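You operate a simulated robot arm through the tools that you are given. There is no shell and no other tool. Be economical: measure what you need, move in short steps, check, and stop when the job is done.

Carry out the task below with a simulated robot arm. There is one attempt and no reset: what you move stays moved.

## Task
Put things in order on the top of the dark bench. At the end: the silver flat anvil stands where the wiping block with wooden grip stood; the blue height pin stands on top of the red crimp anvil; the wiping block with wooden grip stands where the silver medium grooved pulley stood; the silver medium grooved pulley is on the steel dish; whatever was shut is shut again. Leave all else as you found it, and nothing knocked over.
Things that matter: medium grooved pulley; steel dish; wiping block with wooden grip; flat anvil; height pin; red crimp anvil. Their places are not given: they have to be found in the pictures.

The check looks at the end state, three seconds after you hand in, the way a careful person would. Anything else that was tipped, shoved, dropped, spilled or broken makes it a failure.

## Robot
A 6-joint arm with a two-finger parallel gripper, fixed in place. Base frame: the origin is at the foot of the arm, x ahead of it, y to its left, z up; the work surface is at about z = 0. Readings come in mm, degrees, newtons and seconds.
With the tool pointing down near the work surface it reaches from about 180 to 460 mm from the base axis. Its first joint turns from -70.0 to 70.0 degrees. Payload 1.9 kg.
The tool frame sits at the grasp point between the pads (the TCP): z along the fingers, y along the line on which they close. The tips reach 23 mm beyond it. The gripper opens to 94 mm. The fingers are 38 mm wide and 10 mm thick; the gripper's body (54 by 96 mm) begins 39 mm behind the TCP.
Orientation is that of the tool frame in the base frame, as [roll, pitch, yaw] about the fixed x, y, z axes, in that order (R = Rz(yaw) Ry(pitch) Rx(roll)). With the fingers straight down and closing along the base's y, the tool's x points along the base's -x, its y along +y and its z along -z.

## Interface
- The arm moves only by the tool step_arm. Its argument "moves" is a list of rows, each a list of 7 numbers: the turn, a rotation vector about the base's x, y, z in degrees, then the shift along the base's x, y, z in mm, then the closure, from 0 (fully open) to 1 (shut). In form: [[rx, ry, rz, tx, ty, tz, gripper], ...]. A call has 1 to 8 rows; each row shifts and turns the commanded pose from where the row before left it. A row lasts 0.2 s, in which the tool goes at most 50 mm and 8.6 degrees; a call with a longer step from one row to the next is refused whole, and so is a gripper value outside its range. Where a pose cannot be reached the arm comes as near as it can. A force on the tool above 40 N (or 10 N above the force at the start of the call, whichever is more), or a blocked arm, ends the call early, and 0.2 s more pass. Each finger travels about 108 mm/s and halts on what it meets, pressing with about 24 N; the grip force reading is that of the motor and also rises with nothing between the fingers. The clock runs only during rows and for 0.2 s after the last one: add rows that do not move to give the fingers time. The reply holds the time, the measured pose of the TCP, the force on the tool along the base axes, the opening and the grip force, in the units named above and with some noise.
- Cameras (640 x 400 px; columns grow to the right, rows downward): "scene" is fixed at [38.1, 297.9, 440.2]; the picture's right is [-0.91, -0.42, 0.00], its down [-0.18, 0.39, -0.91] and it looks along [0.38, -0.82, -0.42] (base axes); focal length 296 px, centre (320, 200). "wrist" rides on the gripper at [-39, 0, -44] in the tool frame; the picture's right is [0.00, -1.00, 0.00], its down [0.97, 0.00, -0.24] and it looks along [0.24, 0.00, 0.97] (tool axes); focal length 218 px, centre (320, 200).
- capture(camera): a new picture of that camera. It takes no simulated time.
- probe_pixels(camera, pixels): there is no depth. For up to 12 entries [column, row, z] of the newest picture of that camera ("zoom" is the newest enlarged one), the place [x, y] in the base frame at which the ray of that pixel passes the height z, good to about 3 mm. It takes no simulated time.
- inspect(camera, box): a new picture of the part [left, top, right, bottom] of that camera's present view, enlarged. It takes no simulated time.
- finish_job(): hands the job in; it is judged then, once.

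Keep the steps short. Do not move on a guess: measure, check each grasp and each placing, and mend mistakes. In all there are 80 turns and 38 pictures (those below and enlarged ones count). Leave the gripper open and the arm clear of the work at the hand-in unless told otherwise, and finish with a single line.

The tools are called after "Request:" by a JSON object that holds its "name" and its "arguments". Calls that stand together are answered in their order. step_arm: Moves the arm, as the interface text tells. Its arguments: {"type":"object","properties":{"moves":{"type":"array"}},"required":["moves"]} The other tools are called the same way: capture (camera) takes a picture; probe_pixels (camera, pixels) gives the place at which the rays of pixels pass given heights; inspect (camera, box) takes an enlarged picture of a part of a camera's view; finish_job () hands the job in.

At the start:

```text
t: 0.0
tool_pos: [366.3, -20.4, 287.9]
orientation: [-180.0, 0.0, 180.0]
force: [0.7, -0.5, -0.1]
gripper_width: 94.0
grasp_force: 0.0
```

scene: 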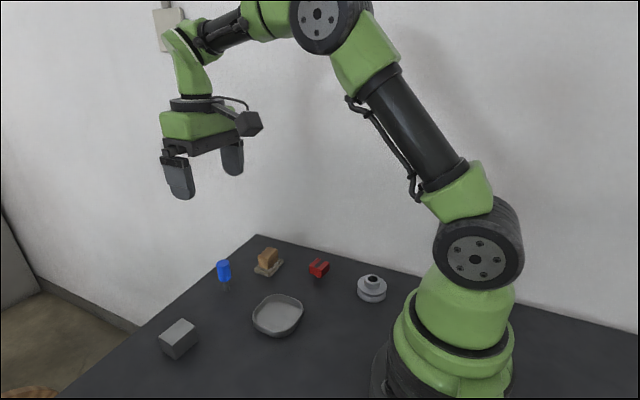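
wrist: 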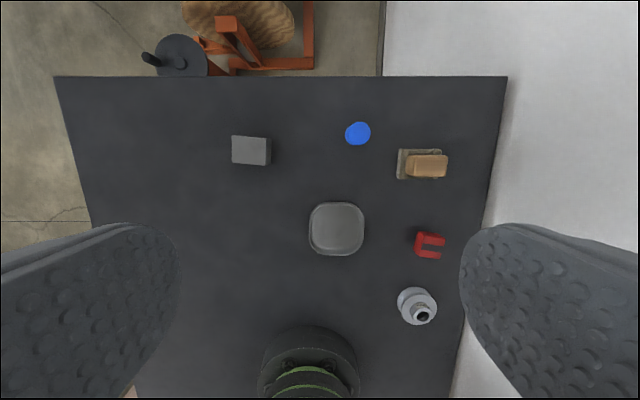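

I see all the items in both views. I'll enlarge the working area in each view to measure them.

Request:
{"name": "inspect", "arguments": {"camera": "wrist", "box": [210, 100, 470, 340]}}

Request:
{"name": "inspect", "arguments": {"camera": "scene", "box": [140, 230, 400, 370]}}

```text
1.67 times, centred on (340, 220) of wrist
```

zoom: 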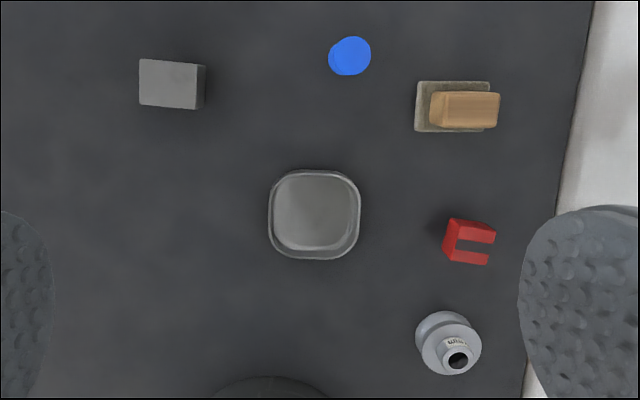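

```text
2.46 times, centred on (270, 300) of scene
```

zoom: 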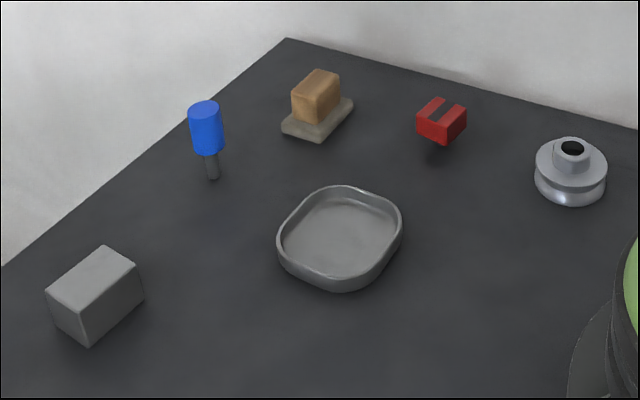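

Next I'll enlarge the pin and anvil further: the blue pin has a thin stem, and I want to see what's under the red piece.

Request:
{"name": "inspect", "arguments": {"camera": "scene", "box": [290, 245, 350, 295]}}

Request:
{"name": "inspect", "arguments": {"camera": "scene", "box": [200, 240, 290, 310]}}

```text
8.00 times, centred on (320, 270) of scene
```

zoom: 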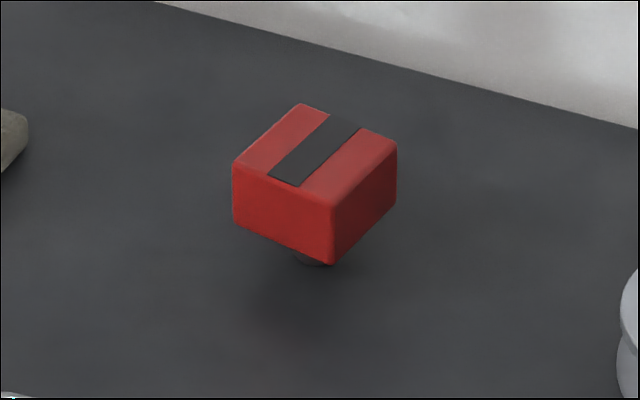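

```text
5.71 times, centred on (245, 275) of scene
```

zoom: 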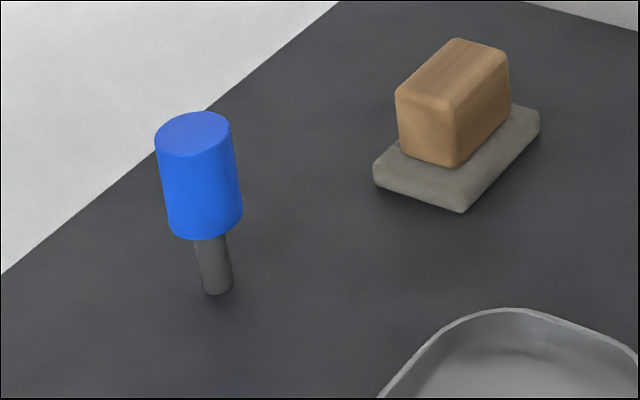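

I'll probe the current zoom for the pin (foot at 217,290; blue bottom at 206,222; top centre at 193,130) and the wiping block's edges.

Request:
{"name": "probe_pixels", "arguments": {"camera": "zoom", "pixels": [[217, 288, 0], [213, 236, 20], [206, 222, 20], [193, 130, 40], [193, 130, 50], [193, 130, 60], [375, 182, 0], [463, 212, 0], [540, 130, 0], [455, 166, 10], [454, 104, 35], [398, 92, 35]]}}

Request:
{"name": "probe_pixels", "arguments": {"camera": "scene", "pixels": [[319, 278, 0], [304.0, 266, 30], [331, 271.5, 30], [340, 263.5, 30], [317.5, 258, 30], [321, 265, 30], [179, 359, 0], [199, 348, 0], [159, 347, 0], [176, 344, 30], [184, 319, 30], [195, 333, 30]]}}

Request:
{"name": "probe_pixels", "arguments": {"camera": "wrist", "pixels": [[358, 134, 40], [358, 134, 60], [397, 179, 0], [397, 149, 0], [438, 149, 0], [232, 164, 40], [232, 136, 40], [267, 137, 40], [266, 165, 40], [415, 259, 30], [445, 234, 30], [423, 314, 30]]}}

```text
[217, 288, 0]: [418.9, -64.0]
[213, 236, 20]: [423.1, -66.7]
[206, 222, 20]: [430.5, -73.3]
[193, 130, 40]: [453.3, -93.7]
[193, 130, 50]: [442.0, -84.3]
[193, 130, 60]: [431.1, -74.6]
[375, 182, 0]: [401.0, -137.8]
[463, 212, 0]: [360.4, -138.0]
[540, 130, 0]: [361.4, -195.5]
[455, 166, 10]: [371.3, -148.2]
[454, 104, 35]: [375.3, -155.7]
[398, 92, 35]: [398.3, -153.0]
```

```text
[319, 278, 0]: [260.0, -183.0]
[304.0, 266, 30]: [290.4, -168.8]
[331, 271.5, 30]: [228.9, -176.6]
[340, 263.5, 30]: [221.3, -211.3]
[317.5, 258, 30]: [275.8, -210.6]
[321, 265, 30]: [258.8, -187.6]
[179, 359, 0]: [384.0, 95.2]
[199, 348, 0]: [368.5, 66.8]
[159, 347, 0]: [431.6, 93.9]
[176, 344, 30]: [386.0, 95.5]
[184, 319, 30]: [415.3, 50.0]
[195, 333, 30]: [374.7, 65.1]
```

```text
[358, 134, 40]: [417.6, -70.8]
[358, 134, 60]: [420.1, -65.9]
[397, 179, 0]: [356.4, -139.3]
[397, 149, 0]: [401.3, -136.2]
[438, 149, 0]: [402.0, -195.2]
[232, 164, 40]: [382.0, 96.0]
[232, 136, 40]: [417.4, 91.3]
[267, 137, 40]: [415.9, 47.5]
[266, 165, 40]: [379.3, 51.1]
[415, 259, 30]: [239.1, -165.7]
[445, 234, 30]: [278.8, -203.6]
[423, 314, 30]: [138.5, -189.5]
```

Good agreement: pin foot ≈ (419,-64), height ≈ 68. Next I'll go up over the pulley and red anvil for a closer look.

Request:
{"name": "step_arm", "arguments": {"moves": [[0, 0, 0, -26, -26, -11, 0], [0, 0, 0, -26, -26, -11, 0], [0, 0, 0, -26, -26, -11, 0], [0, 0, 0, -26, -26, -11, 0], [0, 0, 0, -26, -26, -11, 0], [0, 0, 0, -26, -26, -11, 0], [0, 0, 0, 0, 0, 0, 0]]}}

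Request:
{"name": "capture", "arguments": {"camera": "wrist"}}

```text
t: 1.6
tool_pos: [209.4, -174.4, 223.7]
orientation: [-180.0, 0.0, 180.0]
force: [-0.2, 0.2, 0.1]
gripper_width: 94.1
grasp_force: 0.0
```

```text
31 pictures are left
```

wrist: 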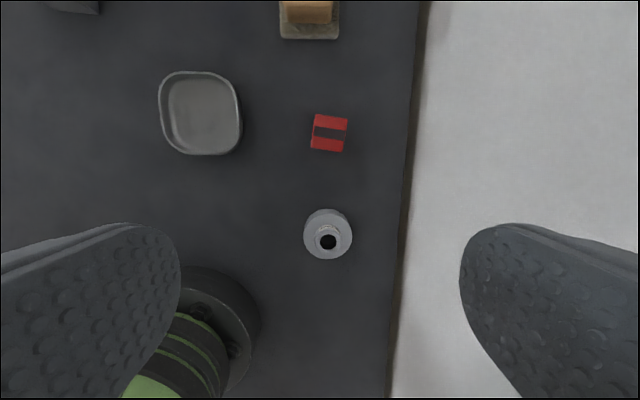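

The pulley is near (327,234) and the red head near (330,132). I'll enlarge that part to measure.

Request:
{"name": "inspect", "arguments": {"camera": "wrist", "box": [150, 60, 410, 270]}}

Request:
{"name": "inspect", "arguments": {"camera": "scene", "box": [340, 260, 404, 310]}}

```text
1.90 times, centred on (280, 165) of wrist
```

zoom: 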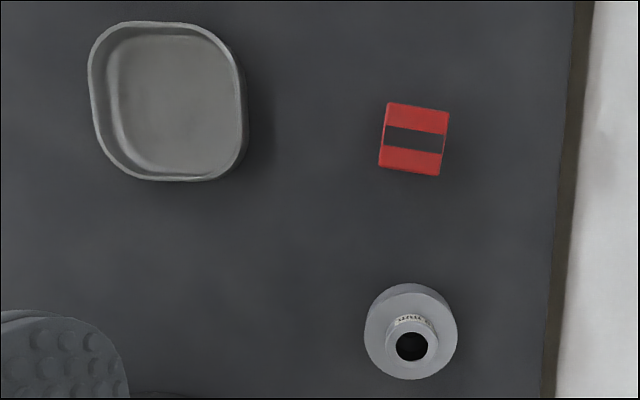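

```text
8.00 times, centred on (372, 285) of scene
```

zoom: 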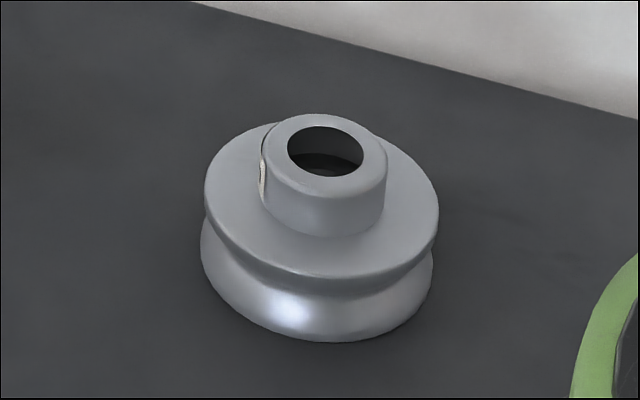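

The pulley has flanges, a groove and a hub with a bore on top. I'll probe both views to get its heights and centre, plus the dish and red head.

Request:
{"name": "probe_pixels", "arguments": {"camera": "wrist", "pixels": [[327.8, 233.8, 20], [327.8, 233.8, 25], [328.5, 241.5, 30], [328.5, 241.5, 35], [328.5, 241.5, 40], [303.5, 233, 22], [352, 233, 22], [355, 105, 30], [351, 153, 30], [387, 117, 30], [382, 152, 30], [344, 132, 30]]}}

Request:
{"name": "probe_pixels", "arguments": {"camera": "zoom", "pixels": [[325, 150, 30], [325, 150, 35], [325, 150, 40], [320, 205, 20], [320, 205, 25], [201, 255, 3], [433, 262, 3], [310, 341, 0], [205, 195, 20], [438, 205, 20]]}}

```text
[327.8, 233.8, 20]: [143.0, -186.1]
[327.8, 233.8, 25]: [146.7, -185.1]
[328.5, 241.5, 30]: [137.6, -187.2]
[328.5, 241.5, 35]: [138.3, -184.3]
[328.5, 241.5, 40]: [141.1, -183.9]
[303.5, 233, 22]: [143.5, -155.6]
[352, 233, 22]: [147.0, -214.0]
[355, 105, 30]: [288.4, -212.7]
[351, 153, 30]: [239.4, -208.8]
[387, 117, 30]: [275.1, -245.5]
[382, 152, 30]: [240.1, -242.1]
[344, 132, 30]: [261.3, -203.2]
```

```text
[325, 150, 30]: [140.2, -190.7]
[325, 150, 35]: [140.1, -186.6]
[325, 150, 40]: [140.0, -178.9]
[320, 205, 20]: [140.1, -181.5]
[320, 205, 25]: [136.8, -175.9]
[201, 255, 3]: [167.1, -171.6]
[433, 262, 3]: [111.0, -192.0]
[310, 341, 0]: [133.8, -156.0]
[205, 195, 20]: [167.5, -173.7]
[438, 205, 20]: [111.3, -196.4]
```

Pulley centre is ≈ (141,-185), diameter ≈ 57, hub top ≈ 37. Next I'll probe the red head corners, the dish rim and floor, and the bench edge.

Request:
{"name": "probe_pixels", "arguments": {"camera": "wrist", "pixels": [[315.7, 114, 30], [347.6, 118.3, 30], [343, 151.9, 30], [311, 147.2, 30], [329, 133, 30], [329, 133, 40], [158.2, 110, 15], [242.2, 115, 15], [200, 71, 15], [200, 155.6, 15], [203.9, 112.5, 3], [398, 233, 0]]}}

Request:
{"name": "probe_pixels", "arguments": {"camera": "scene", "pixels": [[317.5, 257.9, 40], [329.6, 262.8, 40], [321.3, 270, 40], [309.1, 265.6, 40], [319.3, 264.2, 30], [319.3, 264.2, 35], [319.3, 264.2, 40], [319.3, 264.2, 45], [321.3, 278.1, 20], [319, 280, 0], [309.1, 273, 20]]}}

```text
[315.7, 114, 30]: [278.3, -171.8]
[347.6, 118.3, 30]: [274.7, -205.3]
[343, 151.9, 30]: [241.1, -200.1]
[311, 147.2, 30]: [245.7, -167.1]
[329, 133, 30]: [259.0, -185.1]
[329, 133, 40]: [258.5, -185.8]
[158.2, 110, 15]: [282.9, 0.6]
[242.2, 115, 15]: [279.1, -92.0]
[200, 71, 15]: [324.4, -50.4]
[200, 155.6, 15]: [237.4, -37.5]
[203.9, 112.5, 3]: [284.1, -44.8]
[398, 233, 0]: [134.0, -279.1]
```

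```text
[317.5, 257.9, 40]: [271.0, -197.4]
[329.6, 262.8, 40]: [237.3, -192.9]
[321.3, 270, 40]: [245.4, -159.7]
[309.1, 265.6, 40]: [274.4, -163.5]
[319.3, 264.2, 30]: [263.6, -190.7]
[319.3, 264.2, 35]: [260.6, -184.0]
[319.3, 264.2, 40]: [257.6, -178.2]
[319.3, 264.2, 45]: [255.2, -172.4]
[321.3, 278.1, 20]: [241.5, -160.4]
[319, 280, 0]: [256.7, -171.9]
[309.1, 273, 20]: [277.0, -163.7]
```

Red head centre is ≈ (259,-185), top ≈ 35; dish centre ≈ (281,-45); bench edge is at y=-279. I'll go over the pulley at z≈105 and check alignment.

Request:
{"name": "step_arm", "arguments": {"moves": [[0, 0, 0, -23, -3.5, -30, 0], [0, 0, 0, -23, -3.5, -30, 0], [0, 0, 0, -22, -3.5, -30, 0], [0, 0, 0, 0, 0, -28, 0], [0, 0, 0, 0, 0, 0, 0]]}}

Request:
{"name": "capture", "arguments": {"camera": "wrist"}}

```text
t: 2.8
tool_pos: [141.0, -183.4, 104.8]
orientation: [179.9, 0.0, 179.9]
force: [0.2, 0.5, -0.1]
gripper_width: 94.2
grasp_force: 0.1
```

```text
28 pictures are left
```

wrist: 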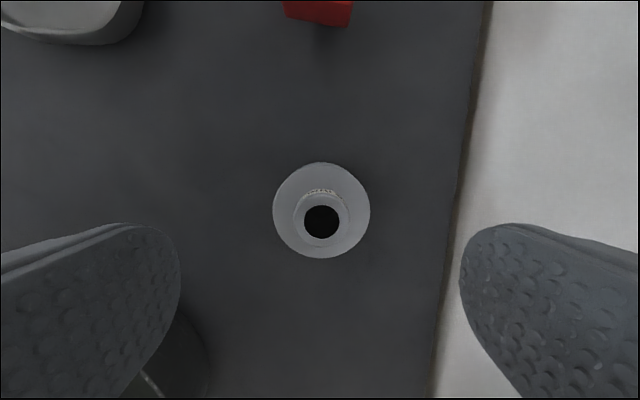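

Request:
{"name": "probe_pixels", "arguments": {"camera": "wrist", "pixels": [[321.5, 221, 37], [321.5, 211, 22], [274, 211, 22], [370, 211, 22], [295, 220, 37], [350, 220, 37], [322, 163, 22], [322, 258, 22]]}}

```text
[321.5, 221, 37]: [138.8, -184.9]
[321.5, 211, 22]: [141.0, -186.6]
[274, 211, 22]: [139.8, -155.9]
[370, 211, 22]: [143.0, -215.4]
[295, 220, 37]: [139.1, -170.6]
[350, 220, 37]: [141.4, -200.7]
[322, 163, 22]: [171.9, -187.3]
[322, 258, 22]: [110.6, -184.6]
```

The centre reads (140.5,-185.5). I'll descend so the tips sit just above the flange, then close on the hub.

Request:
{"name": "step_arm", "arguments": {"moves": [[0, 0, 0, 0, -2, -20, 0], [0, 0, 0, 0, 0, -20, 0], [0, 0, 0, 0, 0, -10, 0], [0, 0, 0, 0, 0, -5, 0], [0, 0, 0, 0, 0, 0, 0]]}}

Request:
{"name": "inspect", "arguments": {"camera": "scene", "box": [310, 210, 438, 310]}}

```text
t: 4.0
tool_pos: [141.4, -188.3, 49.9]
orientation: [-179.9, 0.0, -180.0]
force: [0.1, 0.3, 0.1]
gripper_width: 93.9
grasp_force: 0.1
```

```text
4.00 times, centred on (374, 260) of scene
```

zoom: 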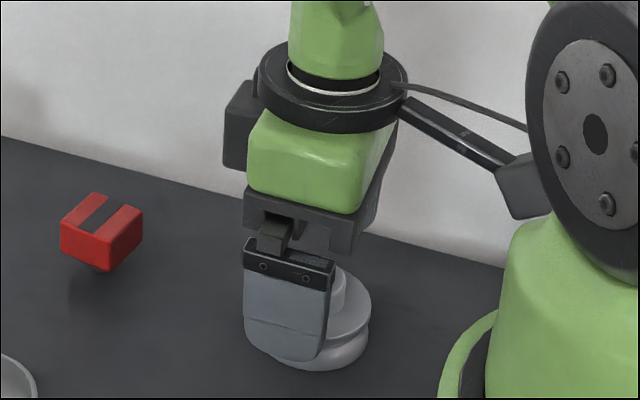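

The tips straddle the hub. I'll lower 2 mm more and close.

Request:
{"name": "step_arm", "arguments": {"moves": [[0, 0, 0, 0, 1, -2, 0], [0, 0, 0, 0, 0, 0, 0.4], [0, 0, 0, 0, 0, 0, 0.8], [0, 0, 0, 0, 0, 0, 0.8], [0, 0, 0, 0, 0, 0, 0.8], [0, 0, 0, 0, 0, 0, 0.8]]}}

```text
t: 5.4
tool_pos: [142.1, -186.5, 48.5]
orientation: [180.0, 0.0, -180.0]
force: [-0.4, 0.3, -0.5]
gripper_width: 34.7
grasp_force: 24.0
```

It's gripping at 34.7 mm with 24 N. I'll lift and look.

Request:
{"name": "step_arm", "arguments": {"moves": [[0, 0, 0, 0, 0, 10, 0.85], [0, 0, 0, 0, 0, 20, 0.85], [0, 0, 0, 0, 0, 30, 0.85], [0, 0, 0, 0, 0, 0, 0.85]]}}

Request:
{"name": "inspect", "arguments": {"camera": "scene", "box": [310, 170, 438, 310]}}

```text
t: 6.4
tool_pos: [142.9, -184.7, 106.8]
orientation: [180.0, 0.1, -180.0]
force: [0.0, 0.4, -2.2]
gripper_width: 31.7
grasp_force: 23.8
```

```text
2.86 times, centred on (374, 240) of scene
```

zoom: 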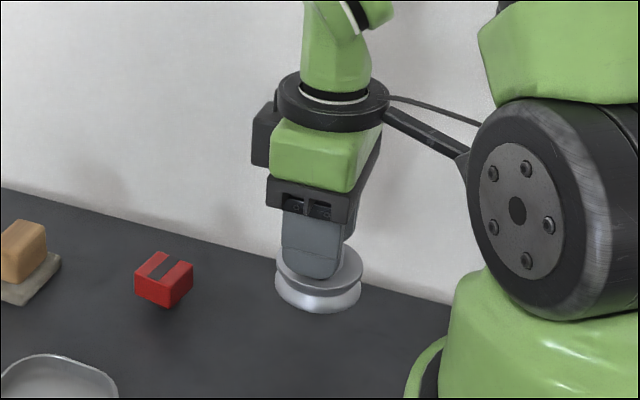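

The pulley is held and level. I'll carry it over the dish at (281,-45).

Request:
{"name": "step_arm", "arguments": {"moves": [[0, 0, 0, 28, 28, 4, 0.85], [0, 0, 0, 28, 28, 0, 0.85], [0, 0, 0, 28, 28, 0, 0.85], [0, 0, 0, 28, 28, 0, 0.85], [0, 0, 0, 27, 28, 0, 0.85], [0, 0, 0, 0, 0, 0, 0.85]]}}

Request:
{"name": "capture", "arguments": {"camera": "wrist"}}

Request:
{"name": "capture", "arguments": {"camera": "scene"}}

```text
t: 7.8
tool_pos: [282.0, -46.4, 110.5]
orientation: [179.9, 0.0, 180.0]
force: [0.2, -0.2, -2.0]
gripper_width: 31.7
grasp_force: 24.2
```

```text
25 pictures are left
```

wrist: 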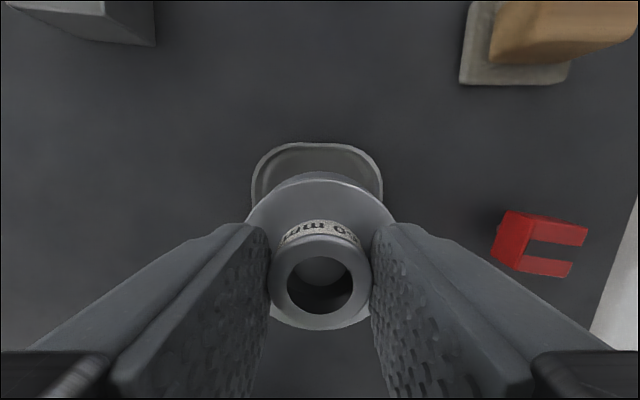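

```text
24 pictures are left
```

scene: 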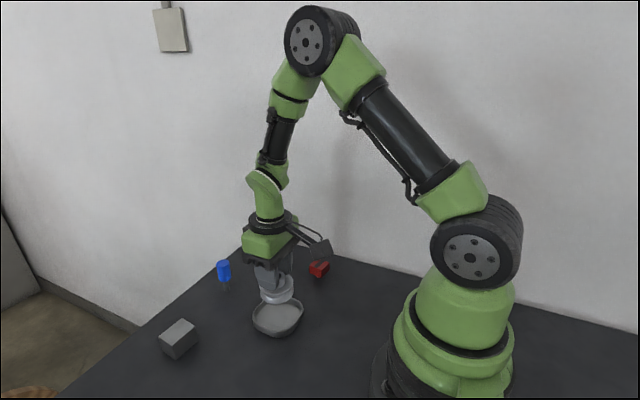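

Here I'll check the dish's position from this picture: rim left 252, right 382, far rim at row 143.

Request:
{"name": "probe_pixels", "arguments": {"camera": "wrist", "pixels": [[252, 185, 16], [382, 185, 16], [318, 143, 16], [321, 284, 100], [500, 240, 35]]}}

Request:
{"name": "probe_pixels", "arguments": {"camera": "scene", "pixels": [[253, 318, 12], [302.5, 312, 12], [278, 337, 3], [278, 318, 3]]}}

```text
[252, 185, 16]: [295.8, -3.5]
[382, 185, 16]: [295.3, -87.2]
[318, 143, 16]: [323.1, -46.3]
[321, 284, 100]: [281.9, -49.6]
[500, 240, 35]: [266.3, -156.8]
```

```text
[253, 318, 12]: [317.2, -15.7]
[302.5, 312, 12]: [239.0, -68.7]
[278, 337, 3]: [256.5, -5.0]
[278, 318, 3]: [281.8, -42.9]
```

The dish centre (281,-45) lines up. I'll lower to just above the floor.

Request:
{"name": "step_arm", "arguments": {"moves": [[0, 0, 0, -0.5, 1, -25, 0.85], [0, 0, 0, 0, 0, -20, 0.85], [0, 0, 0, 0, 0, -6, 0.85], [0, 0, 0, 0, 0, -3, 0.85], [0, 0, 0, 0, 0, 0, 0.85]]}}

Request:
{"name": "step_arm", "arguments": {"moves": [[0, 0, 0, 0, 0, -1.5, 0.85], [0, 0, 0, 0, 0, -1, 0.85], [0, 0, 0, 0, 0, 0, 0.85]]}}

```text
t: 9.0
tool_pos: [281.6, -45.7, 56.5]
orientation: [-179.9, 0.0, 180.0]
force: [-0.4, -0.3, -1.3]
gripper_width: 31.8
grasp_force: 24.3
```

```text
t: 9.8
tool_pos: [281.4, -46.6, 54.8]
orientation: [180.0, 0.0, 179.9]
force: [0.6, 0.6, -0.7]
gripper_width: 31.6
grasp_force: 24.0
```

Request:
{"name": "step_arm", "arguments": {"moves": [[0, 0, 0, 0, 0, -1, 0.85], [0, 0, 0, 0, 0, 0, 0.85]]}}

Request:
{"name": "inspect", "arguments": {"camera": "scene", "box": [230, 250, 326, 345]}}

```text
t: 10.4
tool_pos: [281.0, -46.1, 52.3]
orientation: [180.0, -0.1, 180.0]
force: [-0.7, 0.5, -1.0]
gripper_width: 32.1
grasp_force: 24.2
```

```text
4.21 times, centred on (278, 298) of scene
```

zoom: 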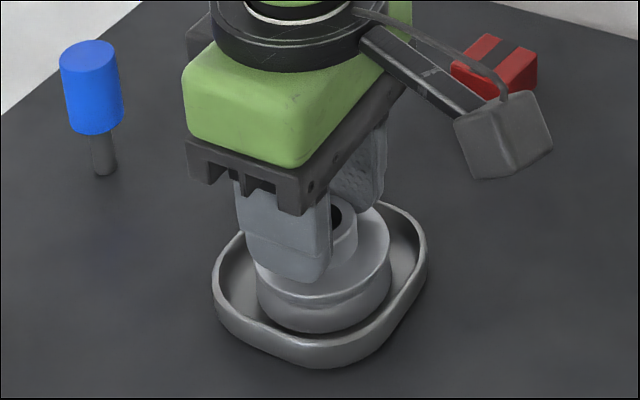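

The pulley is nearly on the floor. I'll feel for contact in 1 mm steps.

Request:
{"name": "step_arm", "arguments": {"moves": [[0, 0, 0, 0, 0, -1, 0.85], [0, 0, 0, 0, 0, 0, 0.85]]}}

Request:
{"name": "step_arm", "arguments": {"moves": [[0, 0, 0, 0, 0, -1, 0.85], [0, 0, 0, 0, 0, 0, 0.85]]}}

```text
t: 11.0
tool_pos: [280.0, -46.0, 51.6]
orientation: [179.9, 0.2, 180.0]
force: [0.0, -0.9, 13.1]
gripper_width: 31.6
grasp_force: 24.2
```

```text
t: 11.6
tool_pos: [281.3, -46.2, 49.8]
orientation: [180.0, 0.1, 179.9]
force: [0.7, 2.1, 15.2]
gripper_width: 31.6
grasp_force: 23.8
```

Contact: 15 N upward. I'll release slowly, then rise.

Request:
{"name": "step_arm", "arguments": {"moves": [[0, 0, 0, 0, 0, 1, 0.6], [0, 0, 0, 0, 0, 0, 0.4], [0, 0, 0, 0, 0, 0, 0.1], [0, 0, 0, 0, 0, 0, 0], [0, 0, 0, 0, 0, 30, 0], [0, 0, 0, 0, 0, 40, 0], [0, 0, 0, 0, 0, 40, 0], [0, 0, 0, 0, 0, 0, 0]]}}

Request:
{"name": "inspect", "arguments": {"camera": "scene", "box": [230, 250, 326, 345]}}

```text
t: 13.4
tool_pos: [281.5, -46.3, 162.8]
orientation: [-180.0, -0.1, -180.0]
force: [-0.8, 0.1, -0.3]
gripper_width: 94.1
grasp_force: 0.2
```

```text
4.21 times, centred on (278, 298) of scene
```

zoom: 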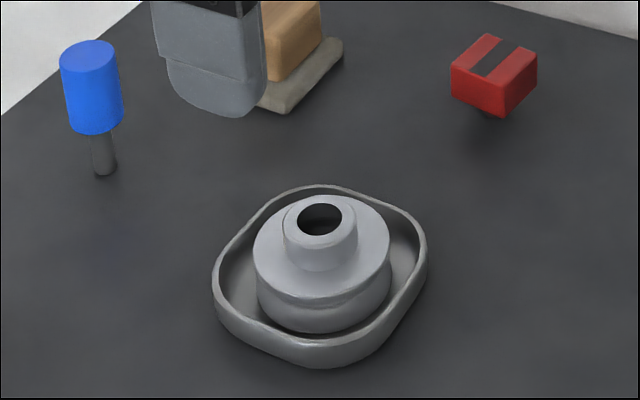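

The pulley sits upright in the dish. Next I'll go above the wiping block at ≈ (380.5,-166.5).

Request:
{"name": "step_arm", "arguments": {"moves": [[0, 0, 0, 25, -30, 0, 0], [0, 0, 0, 25, -30, 0, 0], [0, 0, 0, 25, -30, 0, 0], [0, 0, 0, 24, -30, -10, 0], [0, 0, 0, 0, 0, -13, 0], [0, 0, 0, 0, 0, 0, 0]]}}

Request:
{"name": "capture", "arguments": {"camera": "wrist"}}

```text
t: 14.8
tool_pos: [380.0, -166.2, 139.0]
orientation: [179.9, 0.0, 180.0]
force: [0.2, -0.6, -0.3]
gripper_width: 93.9
grasp_force: 0.1
```

```text
21 pictures are left
```

wrist: 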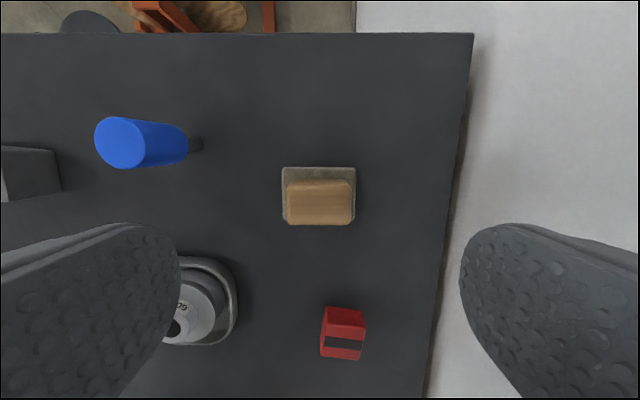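

The grip top spans columns 287–354, rows 186–222. I'll probe it and the base.

Request:
{"name": "probe_pixels", "arguments": {"camera": "wrist", "pixels": [[282, 168, 10], [356, 167, 10], [287, 190, 40], [354, 190, 40], [320, 200, 35], [320, 200, 40], [287, 222, 40], [354, 222, 40], [354, 222, 12], [287, 222, 12]]}}

Request:
{"name": "inspect", "arguments": {"camera": "wrist", "box": [256, 150, 384, 240]}}

```text
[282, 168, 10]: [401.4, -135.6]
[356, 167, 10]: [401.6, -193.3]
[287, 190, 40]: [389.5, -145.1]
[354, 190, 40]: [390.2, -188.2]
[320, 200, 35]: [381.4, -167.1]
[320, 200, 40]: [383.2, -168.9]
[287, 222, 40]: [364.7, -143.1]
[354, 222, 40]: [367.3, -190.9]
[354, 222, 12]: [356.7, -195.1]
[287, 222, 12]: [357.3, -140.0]
```

```text
4.44 times, centred on (320, 195) of wrist
```

zoom: 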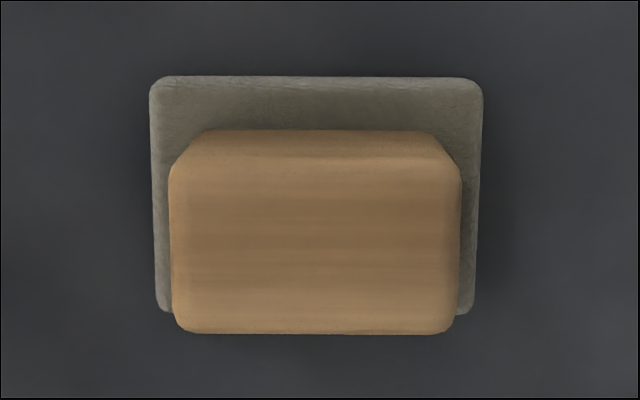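

Base centre is ≈ (380.5,-165.5), and the grip is ≈ 44 mm along y with its top ≈ 42. I'll descend to TCP z≈39 and close along y.

Request:
{"name": "step_arm", "arguments": {"moves": [[0, 0, 0, 0.5, 0, -40, 0], [0, 0, 0, 0, 0, -35, 0], [0, 0, 0, 0, 0, -20, 0], [0, 0, 0, 0, 0, -5, 0], [0, 0, 0, 0, 0, 0, 0.25], [0, 0, 0, 0, 0, 0, 0.7], [0, 0, 0, 0, 0, 0, 0.7], [0, 0, 0, 0, 0, 0, 0.7]]}}

Request:
{"name": "inspect", "arguments": {"camera": "scene", "box": [210, 200, 330, 300]}}

```text
t: 16.6
tool_pos: [381.8, -165.1, 38.4]
orientation: [179.9, 0.0, -180.0]
force: [-0.2, -1.1, 0.1]
gripper_width: 43.4
grasp_force: 23.7
```

```text
4.00 times, centred on (270, 250) of scene
```

zoom: 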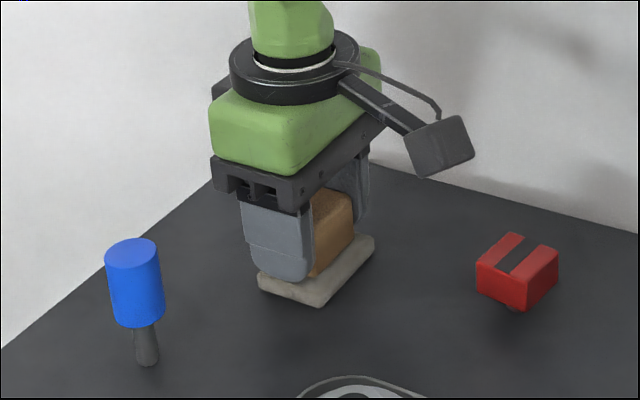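

Gripped at 43.4 mm. I'll lift to z≈128 and carry over to the pulley's old place (141,-185.5).

Request:
{"name": "step_arm", "arguments": {"moves": [[0, 0, 0, 0, 0, 15, 0.75], [0, 0, 0, 0, 0, 35, 0.75], [0, 0, 0, 0, 0, 40, 0.75], [0, 0, 0, -40, -3, 0, 0.75], [0, 0, 0, -40, -3, 0, 0.75], [0, 0, 0, -40, -3, 0, 0.75], [0, 0, 0, 0, 0, 0, 0.75]]}}

Request:
{"name": "step_arm", "arguments": {"moves": [[0, 0, 0, -40, -3, 0, 0.75], [0, 0, 0, -40, -3, 0, 0.75], [0, 0, 0, -40, -5, 0, 0.75], [0, 0, 0, 0, 0, -45, 0.75], [0, 0, 0, 0, 0, -30, 0.75], [0, 0, 0, 0, 0, 0, 0.75], [0, 0, 0, 0, 0, 0, 0.75]]}}

Request:
{"name": "inspect", "arguments": {"camera": "scene", "box": [310, 200, 438, 310]}}

```text
t: 18.2
tool_pos: [262.1, -174.7, 131.6]
orientation: [180.0, 0.1, 180.0]
force: [1.0, -0.7, -0.5]
gripper_width: 43.4
grasp_force: 23.7
```

```text
t: 19.8
tool_pos: [144.9, -186.4, 53.1]
orientation: [179.9, 0.0, 180.0]
force: [0.4, 0.4, -0.7]
gripper_width: 43.3
grasp_force: 24.6
```

```text
3.64 times, centred on (374, 255) of scene
```

zoom: 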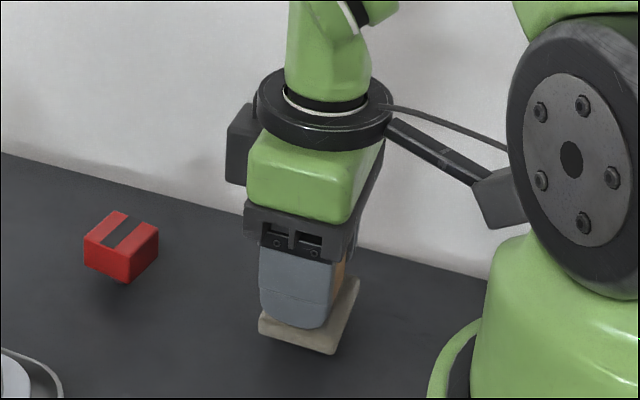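

Still about 14 mm up. I'll lower 10 mm and re-read the position before setting down.

Request:
{"name": "step_arm", "arguments": {"moves": [[0, 0, 0, -1, 0, -10, 0.75], [0, 0, 0, 0, 0, 0, 0.75]]}}

Request:
{"name": "step_arm", "arguments": {"moves": [[0, 0, 0, 0, 0, -2, 0.75], [0, 0, 0, 0, 0, 0, 0.75]]}}

```text
t: 20.4
tool_pos: [142.0, -186.4, 42.9]
orientation: [-179.9, 0.0, -180.0]
force: [0.0, 0.3, -0.1]
gripper_width: 43.2
grasp_force: 24.3
```

```text
t: 21.0
tool_pos: [140.2, -185.9, 41.3]
orientation: [-179.9, -0.1, 180.0]
force: [-0.5, -0.3, 0.3]
gripper_width: 43.1
grasp_force: 23.8
```

Position (141,-186) is right. Now 1 mm steps until contact.

Request:
{"name": "step_arm", "arguments": {"moves": [[0, 0, 0, 0, 0, -1.5, 0.75], [0, 0, 0, 0, 0, 0, 0.75]]}}

Request:
{"name": "step_arm", "arguments": {"moves": [[0, 0, 0, 0, 0, -1, 0.75], [0, 0, 0, 0, 0, 0, 0.75]]}}

```text
t: 21.6
tool_pos: [140.6, -186.7, 39.2]
orientation: [-180.0, 0.1, -179.9]
force: [-0.5, 0.7, 0.2]
gripper_width: 43.4
grasp_force: 24.2
```

```text
t: 22.2
tool_pos: [141.2, -185.2, 38.1]
orientation: [-179.9, 0.1, 179.9]
force: [-0.4, -0.3, -0.8]
gripper_width: 43.6
grasp_force: 24.1
```

Request:
{"name": "step_arm", "arguments": {"moves": [[0, 0, 0, 0, 0, -1, 0.75], [0, 0, 0, 0, 0, 0, 0.75]]}}

```text
t: 22.8
tool_pos: [141.3, -186.9, 38.3]
orientation: [-179.9, 0.1, -180.0]
force: [0.9, -0.6, 19.4]
gripper_width: 43.5
grasp_force: 24.2
```

Contact, so I'll release and rise.

Request:
{"name": "step_arm", "arguments": {"moves": [[0, 0, 0, 0, 0, 0.8, 0.5], [0, 0, 0, 0, 0, 0, 0.3], [0, 0, 0, 0, 0, 0, 0.05], [0, 0, 0, 0, 0, 0, 0], [0, 0, 0, 0, 0, 30, 0], [0, 0, 0, 0, 0, 40, 0], [0, 0, 0, 0, 0, 40, 0], [0, 0, 0, 0, 0, 0, 0]]}}

Request:
{"name": "capture", "arguments": {"camera": "wrist"}}

```text
t: 24.6
tool_pos: [139.6, -186.0, 149.3]
orientation: [-180.0, 0.0, 180.0]
force: [0.1, -0.2, 0.3]
gripper_width: 94.1
grasp_force: 0.0
```

```text
17 pictures are left
```

wrist: 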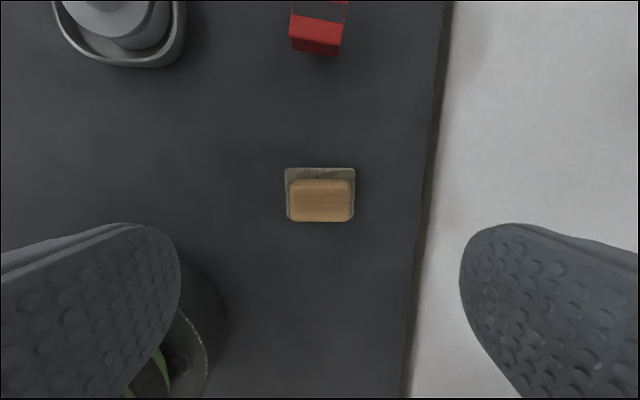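

The block stands in place. I'll move on to the flat anvil near (398,72).

Request:
{"name": "step_arm", "arguments": {"moves": [[0, 0, 0, 32, 32, 0, 0], [0, 0, 0, 32, 32, 0, 0], [0, 0, 0, 32, 32, 0, 0], [0, 0, 0, 32, 32, 0, 0], [0, 0, 0, 32, 32, 0, 0], [0, 0, 0, 32, 32, 0, 0], [0, 0, 0, 32, 32, 0, 0], [0, 0, 0, 32, 32, 0, 0]]}}

Request:
{"name": "inspect", "arguments": {"camera": "wrist", "box": [240, 140, 400, 240]}}

Request:
{"name": "inspect", "arguments": {"camera": "scene", "box": [147, 311, 211, 361]}}

```text
t: 26.4
tool_pos: [394.5, 70.4, 148.4]
orientation: [179.9, -0.2, 179.9]
force: [-0.3, 0.0, 0.7]
gripper_width: 94.1
grasp_force: 0.0
```

```text
4.00 times, centred on (320, 190) of wrist
```

zoom: 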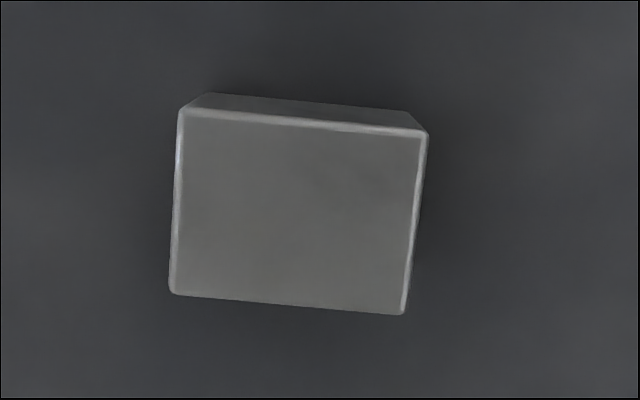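

```text
8.00 times, centred on (179, 336) of scene
```

zoom: 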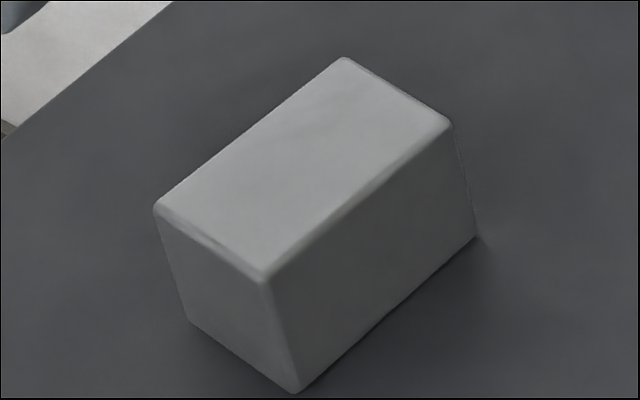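

Request:
{"name": "probe_pixels", "arguments": {"camera": "zoom", "pixels": [[295, 391, 0], [477, 238, 0], [188, 321, 0], [268, 278, 30], [268, 278, 35], [452, 124, 30], [452, 124, 35], [155, 208, 35], [345, 58, 35]]}}

Request:
{"name": "probe_pixels", "arguments": {"camera": "wrist", "pixels": [[285, 167.5, 33], [346.75, 173, 33], [341, 218.75, 33], [282.75, 213.5, 33], [314, 193, 33], [292, 163.5, 0], [341.7, 168, 0]]}}

```text
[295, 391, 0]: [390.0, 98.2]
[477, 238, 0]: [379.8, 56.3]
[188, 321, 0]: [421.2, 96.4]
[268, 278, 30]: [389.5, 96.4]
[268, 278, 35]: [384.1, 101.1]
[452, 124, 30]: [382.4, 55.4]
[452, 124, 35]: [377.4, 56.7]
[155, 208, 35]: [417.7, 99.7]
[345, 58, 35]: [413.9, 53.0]
```

```text
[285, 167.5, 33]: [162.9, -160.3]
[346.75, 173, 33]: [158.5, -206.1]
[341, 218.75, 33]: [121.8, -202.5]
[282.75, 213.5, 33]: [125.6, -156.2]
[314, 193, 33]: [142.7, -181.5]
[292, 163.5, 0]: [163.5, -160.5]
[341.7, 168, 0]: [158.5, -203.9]
```

(The wrist probe used the older captured pose; correcting for the pose difference gives centre ≈ (398,75), yaw ≈ -6°, 46 × 37 mm, height ≈ 31.) I'll turn to match, come down to z≈65 and check.

Request:
{"name": "step_arm", "arguments": {"moves": [[0, 0, -6, 1.5, 5, -20, 0], [0, 0, 0, 0, 0, -35, 0], [0, 0, 0, 0, 0, -28, 0], [0, 0, 0, 0, 0, 0, 0]]}}

Request:
{"name": "capture", "arguments": {"camera": "wrist"}}

```text
t: 27.4
tool_pos: [399.0, 75.9, 64.0]
orientation: [-179.9, 0.0, 173.9]
force: [0.4, 0.5, 0.3]
gripper_width: 94.4
grasp_force: 0.1
```

```text
14 pictures are left
```

wrist: 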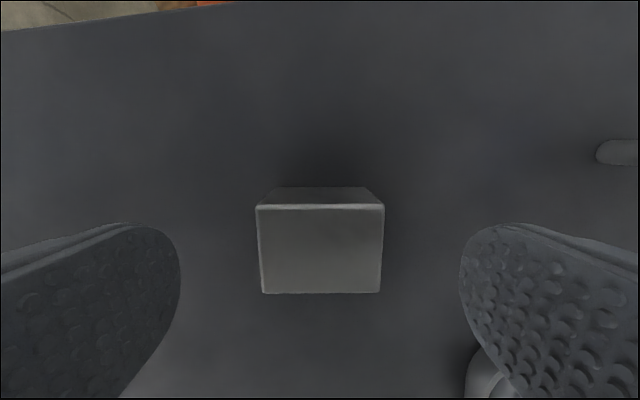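

Request:
{"name": "probe_pixels", "arguments": {"camera": "wrist", "pixels": [[320, 250, 31], [257, 206, 31], [384, 206, 31], [380, 292, 31], [262, 292, 31]]}}

```text
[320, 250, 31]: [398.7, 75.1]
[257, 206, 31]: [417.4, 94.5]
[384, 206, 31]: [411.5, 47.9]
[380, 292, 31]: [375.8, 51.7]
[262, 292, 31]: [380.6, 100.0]
```

The tool is centred and square. I'll descend to z≈28 and grip.

Request:
{"name": "step_arm", "arguments": {"moves": [[0, 0, 0, -1, 0, -20, 0], [0, 0, 0, 0, 0, -12, 0], [0, 0, 0, 0, 0, -4, 0], [0, 0, 0, 0, 0, 0, 0.25], [0, 0, 0, 0, 0, 0, 0.7], [0, 0, 0, 0, 0, 0, 0.7], [0, 0, 0, 0, 0, 0, 0.7]]}}

Request:
{"name": "step_arm", "arguments": {"moves": [[0, 0, 0, 0, 0, 5, 0.75], [0, 0, 0, 0, 0, 0, 0.75]]}}

```text
t: 29.0
tool_pos: [396.4, 72.7, 30.0]
orientation: [-180.0, 0.0, 174.0]
force: [0.9, -1.1, -0.8]
gripper_width: 45.8
grasp_force: 23.9
```

```text
t: 29.6
tool_pos: [396.5, 74.1, 35.3]
orientation: [-180.0, 0.0, 174.0]
force: [0.1, 0.1, -3.2]
gripper_width: 45.8
grasp_force: 24.5
```

Held, 3.2 N weight. I'll lift high to clear the 68 mm pin and carry over to the block's old place (380.5,-165.5).

Request:
{"name": "step_arm", "arguments": {"moves": [[0, 0, 0, 0, 0, 48, 0.75], [0, 0, 0, 0, 0, 48, 0.75], [0, 0, 2, -4, -45, 0, 0.75], [0, 0, 2, -4, -45, 0, 0.75], [0, 0, 2, -4, -45, 0, 0.75], [0, 0, 0, -4, -45, 0, 0.75], [0, 0, 0, 0, -45, 0, 0.75], [0, 0, 0, 0, -14.5, 0, 0.75]]}}

Request:
{"name": "step_arm", "arguments": {"moves": [[0, 0, 0, 0, 0, -40, 0.75], [0, 0, 0, 0, 0, -40, 0.75], [0, 0, 0, 0, 0, -10, 0.75], [0, 0, 0, 0, 0, 0, 0.75]]}}

Request:
{"name": "inspect", "arguments": {"camera": "scene", "box": [200, 200, 328, 300]}}

```text
t: 31.4
tool_pos: [380.1, -165.6, 132.9]
orientation: [179.9, 0.0, 179.9]
force: [-0.2, -0.4, -3.3]
gripper_width: 46.0
grasp_force: 23.6
```

```text
t: 32.4
tool_pos: [379.5, -165.5, 41.8]
orientation: [180.0, -0.1, 179.9]
force: [0.5, 0.0, -3.3]
gripper_width: 46.0
grasp_force: 24.5
```

```text
4.00 times, centred on (264, 250) of scene
```

zoom: 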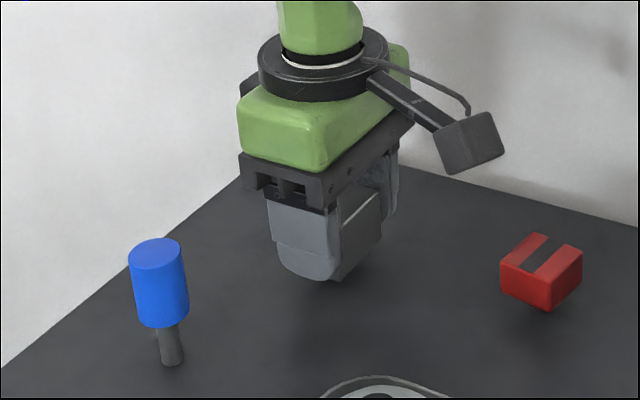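

The position is right and it's about 12 mm up. I'll lower in small steps.

Request:
{"name": "step_arm", "arguments": {"moves": [[0, 0, 0, 0.5, 0, -8, 0.75], [0, 0, 0, 0, 0, -2.5, 0.75], [0, 0, 0, 0, 0, 0, 0.75]]}}

Request:
{"name": "step_arm", "arguments": {"moves": [[0, 0, 0, 0, 0, -1, 0.75], [0, 0, 0, 0, 0, 0, 0.75]]}}

Request:
{"name": "step_arm", "arguments": {"moves": [[0, 0, 0, 0, 0, -1, 0.75], [0, 0, 0, 0, 0, 0, 0.75]]}}

```text
t: 33.2
tool_pos: [379.4, -164.7, 29.3]
orientation: [180.0, -0.1, 179.9]
force: [0.6, 0.0, -1.6]
gripper_width: 45.9
grasp_force: 24.5
```

```text
t: 33.8
tool_pos: [380.7, -164.3, 28.8]
orientation: [180.0, -0.1, 180.0]
force: [0.3, -0.2, -1.9]
gripper_width: 45.9
grasp_force: 23.9
```

```text
t: 34.4
tool_pos: [380.9, -164.1, 28.9]
orientation: [180.0, 0.2, 179.9]
force: [-4.7, 2.4, 14.9]
gripper_width: 45.8
grasp_force: 23.7
```

Contact. I'll release, rise, and look.

Request:
{"name": "step_arm", "arguments": {"moves": [[0, 0, 0, 0, 0, 0.7, 0.5], [0, 0, 0, 0, 0, 0, 0.3], [0, 0, 0, 0, 0, 0, 0.05], [0, 0, 0, 0, 0, 0, 0], [0, 0, 0, 0, 0, 30, 0], [0, 0, 0, 0, 0, 40, 0], [0, 0, 0, 0, 0, 40, 0], [0, 0, 0, 0, 0, 0, 0]]}}

Request:
{"name": "capture", "arguments": {"camera": "wrist"}}

```text
t: 36.2
tool_pos: [381.5, -164.3, 139.6]
orientation: [180.0, 0.0, -180.0]
force: [0.0, 0.7, 0.0]
gripper_width: 94.1
grasp_force: 0.0
```

```text
12 pictures are left
```

wrist: 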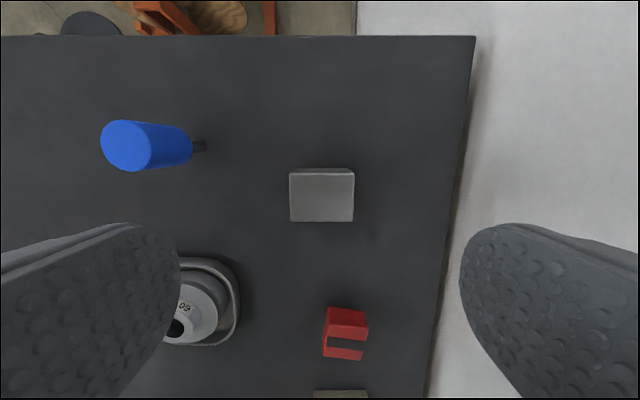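

The anvil stands in place. Next I'll go above the blue pin at (419,-64).

Request:
{"name": "step_arm", "arguments": {"moves": [[0, 0, 0, 13, 33, 5, 0], [0, 0, 0, 13, 34, 5, 0], [0, 0, 0, 12, 33.5, 0, 0], [0, 0, 0, 0, 0, 0, 0], [0, 0, 0, 0, 0, 0, 0]]}}

Request:
{"name": "capture", "arguments": {"camera": "wrist"}}

```text
t: 37.4
tool_pos: [419.5, -65.0, 153.5]
orientation: [180.0, 0.0, 180.0]
force: [0.5, 0.2, 0.0]
gripper_width: 93.7
grasp_force: 0.0
```

```text
11 pictures are left
```

wrist: 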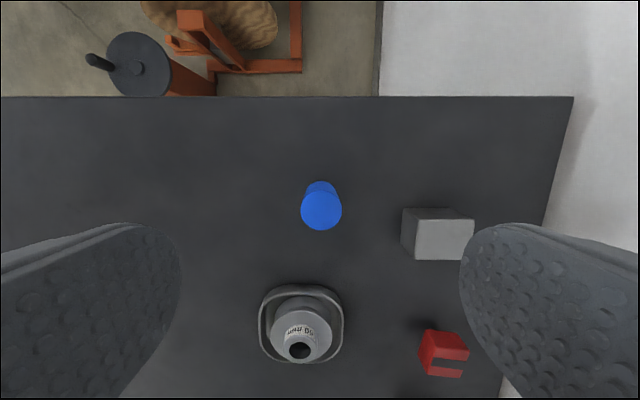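

Request:
{"name": "probe_pixels", "arguments": {"camera": "wrist", "pixels": [[321.5, 210, 68], [301, 210, 68], [342, 210, 68], [321.5, 210, 68], [321, 184, 22], [321, 230, 68]]}}

```text
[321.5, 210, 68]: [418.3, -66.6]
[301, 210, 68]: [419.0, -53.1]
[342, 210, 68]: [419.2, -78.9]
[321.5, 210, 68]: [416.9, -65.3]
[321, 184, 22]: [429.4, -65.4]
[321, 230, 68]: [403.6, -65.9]
```

Pin centre is ≈ (418.5,-66), diameter ≈ 25. I'll lower to tips just above its top and check centring.

Request:
{"name": "step_arm", "arguments": {"moves": [[0, 0, 0, -0.7, -0.9, -20, 0], [0, 0, 0, 0, 0, -20, 0], [0, 0, 0, 0, 0, -13, 0], [0, 0, 0, 0, 0, 0, 0]]}}

Request:
{"name": "capture", "arguments": {"camera": "wrist"}}

```text
t: 38.4
tool_pos: [419.8, -64.3, 97.6]
orientation: [-180.0, 0.0, 179.9]
force: [-0.1, 0.1, 0.8]
gripper_width: 94.0
grasp_force: 0.0
```

```text
10 pictures are left
```

wrist: 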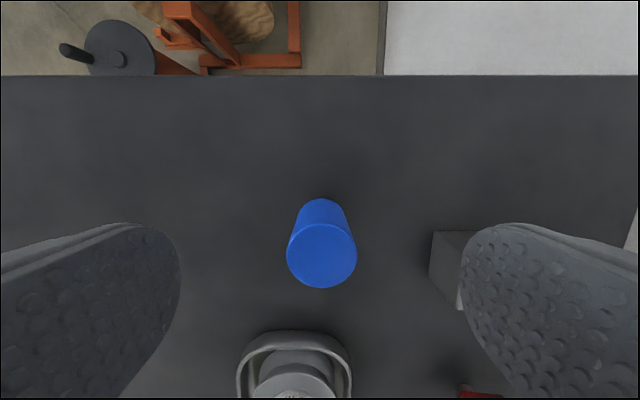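

Centring is within 1 mm. I'll descend around the head and close gently.

Request:
{"name": "step_arm", "arguments": {"moves": [[0, 0, 0, 0, -0.6, -20, 0], [0, 0, 0, 0, 0, -17, 0], [0, 0, 0, 0, 0, -10, 0], [0, 0, 0, 0, 0, 0, 0.3], [0, 0, 0, 0, 0, 0, 0.6], [0, 0, 0, 0, 0, 0, 0.66], [0, 0, 0, 0, 0, 0, 0.66]]}}

Request:
{"name": "step_arm", "arguments": {"moves": [[0, 0, 0, 0, 0, 0, 0.69], [0, 0, 0, 0, 0, 0, 0.71], [0, 0, 0, 0, 0, 0, 0.73], [0, 0, 0, 0, 0, 0, 0.76], [0, 0, 0, 0, 0, 0, 0.85], [0, 0, 0, 0, 0, 0, 0.85]]}}

Request:
{"name": "inspect", "arguments": {"camera": "scene", "box": [170, 200, 298, 300]}}

```text
t: 40.0
tool_pos: [418.8, -65.5, 51.8]
orientation: [180.0, 0.0, -180.0]
force: [0.2, 0.2, 0.5]
gripper_width: 31.9
grasp_force: 0.1
```

```text
t: 41.4
tool_pos: [419.1, -65.0, 51.0]
orientation: [-179.9, 0.0, 180.0]
force: [-0.3, 0.2, 0.2]
gripper_width: 24.5
grasp_force: 24.2
```

```text
4.00 times, centred on (234, 250) of scene
```

zoom: 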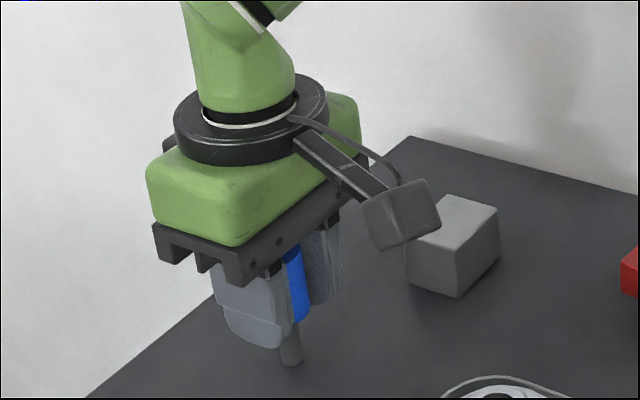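

Gripped upright at 24.5 mm. I'll lift 75 mm and carry to above the red anvil at (260,-185.5).

Request:
{"name": "step_arm", "arguments": {"moves": [[0, 0, 0, 0, 0, 15, 0.85], [0, 0, 0, 0, 0, 30, 0.85], [0, 0, 0, 0, 0, 30, 0.85], [0, 0, 0, -40, -30, 0, 0.85], [0, 0, 0, -40, -30, 0, 0.85], [0, 0, 0, -40, -30, 0, 0.85], [0, 0, 0, -39, -30.2, 0, 0.85], [0, 0, 0, 0, 0, 0, 0.85]]}}

Request:
{"name": "step_arm", "arguments": {"moves": [[0, 0, 0, 0, 0, -20, 0.85], [0, 0, 0, 0, 0, -10, 0.85], [0, 0, 0, 0, 0, 0, 0.85]]}}

Request:
{"name": "inspect", "arguments": {"camera": "scene", "box": [275, 210, 371, 290]}}

Request:
{"name": "capture", "arguments": {"camera": "wrist"}}

```text
t: 43.2
tool_pos: [256.8, -183.2, 123.2]
orientation: [-180.0, 0.2, 179.9]
force: [-0.1, -0.5, 0.1]
gripper_width: 24.3
grasp_force: 23.8
```

```text
t: 44.0
tool_pos: [259.5, -184.6, 94.2]
orientation: [-180.0, 0.0, -179.9]
force: [0.2, 0.0, 0.0]
gripper_width: 24.5
grasp_force: 24.0
```

```text
5.00 times, centred on (323, 250) of scene
```

zoom: 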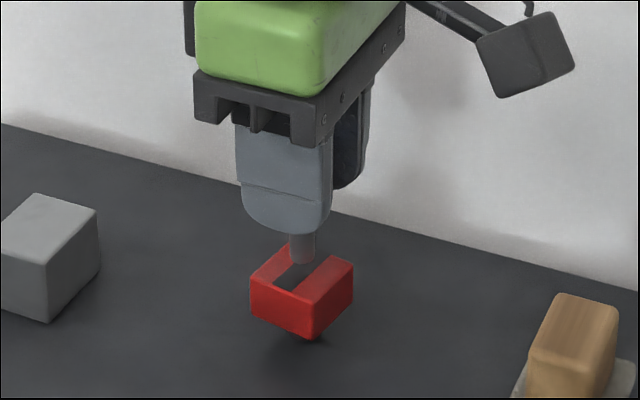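

```text
7 pictures are left
```

wrist: 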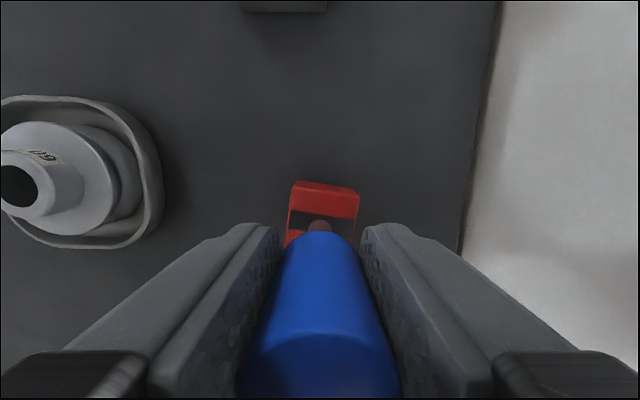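

From both views the pin foot is centred over the red top: scene-zoom foot at (302,258) about 8 mm above, top centre at (302,272). I'll lower slowly.

Request:
{"name": "step_arm", "arguments": {"moves": [[0, 0, 0, 0, 0, -3, 0.85], [0, 0, 0, 0, 0, -2, 0.85], [0, 0, 0, 0, 0, 0, 0.85]]}}

Request:
{"name": "step_arm", "arguments": {"moves": [[0, 0, 0, 0, 0, -1, 0.85], [0, 0, 0, 0, 0, 0, 0.85]]}}

Request:
{"name": "step_arm", "arguments": {"moves": [[0, 0, 0, 0, 0, -1, 0.85], [0, 0, 0, 0, 0, 0, 0.85]]}}

```text
t: 44.8
tool_pos: [259.5, -186.5, 90.2]
orientation: [179.9, 0.1, 179.9]
force: [0.2, 0.4, -0.1]
gripper_width: 24.2
grasp_force: 24.0
```

```text
t: 45.4
tool_pos: [258.9, -186.2, 90.3]
orientation: [179.9, 0.0, 180.0]
force: [-0.5, 0.5, 0.1]
gripper_width: 24.4
grasp_force: 24.3
```

```text
t: 46.0
tool_pos: [260.3, -186.6, 86.8]
orientation: [180.0, 0.0, -179.9]
force: [-0.3, -0.3, -0.9]
gripper_width: 24.6
grasp_force: 24.1
```

Request:
{"name": "inspect", "arguments": {"camera": "scene", "box": [295, 240, 343, 280]}}

```text
10.00 times, centred on (319, 260) of scene
```

zoom: 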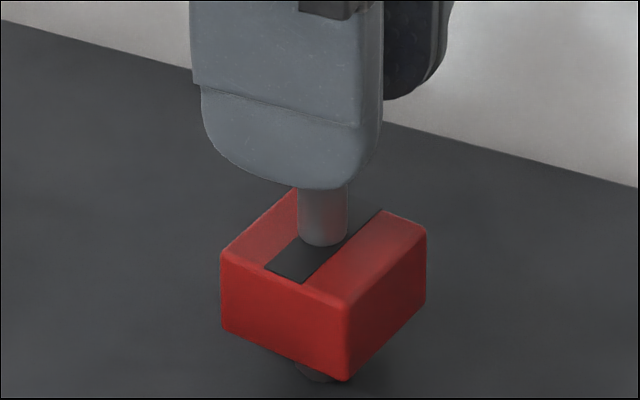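

The stripe is flush and the foot is centred, nearly touching. I'll keep going 1 mm at a time.

Request:
{"name": "step_arm", "arguments": {"moves": [[0, 0, 0, 0, 0, -1, 0.85], [0, 0, 0, 0, 0, 0, 0.85]]}}

Request:
{"name": "step_arm", "arguments": {"moves": [[0, 0, 0, 0, 0, -0.7, 0.85], [0, 0, 0, 0, 0, 0, 0.85]]}}

```text
t: 46.6
tool_pos: [259.5, -186.6, 87.1]
orientation: [-180.0, 0.1, 179.9]
force: [0.1, -0.3, 16.7]
gripper_width: 24.4
grasp_force: 24.5
```

```text
t: 47.2
tool_pos: [259.0, -185.8, 85.1]
orientation: [179.9, 0.0, 179.9]
force: [0.3, 0.5, 16.7]
gripper_width: 24.2
grasp_force: 23.8
```

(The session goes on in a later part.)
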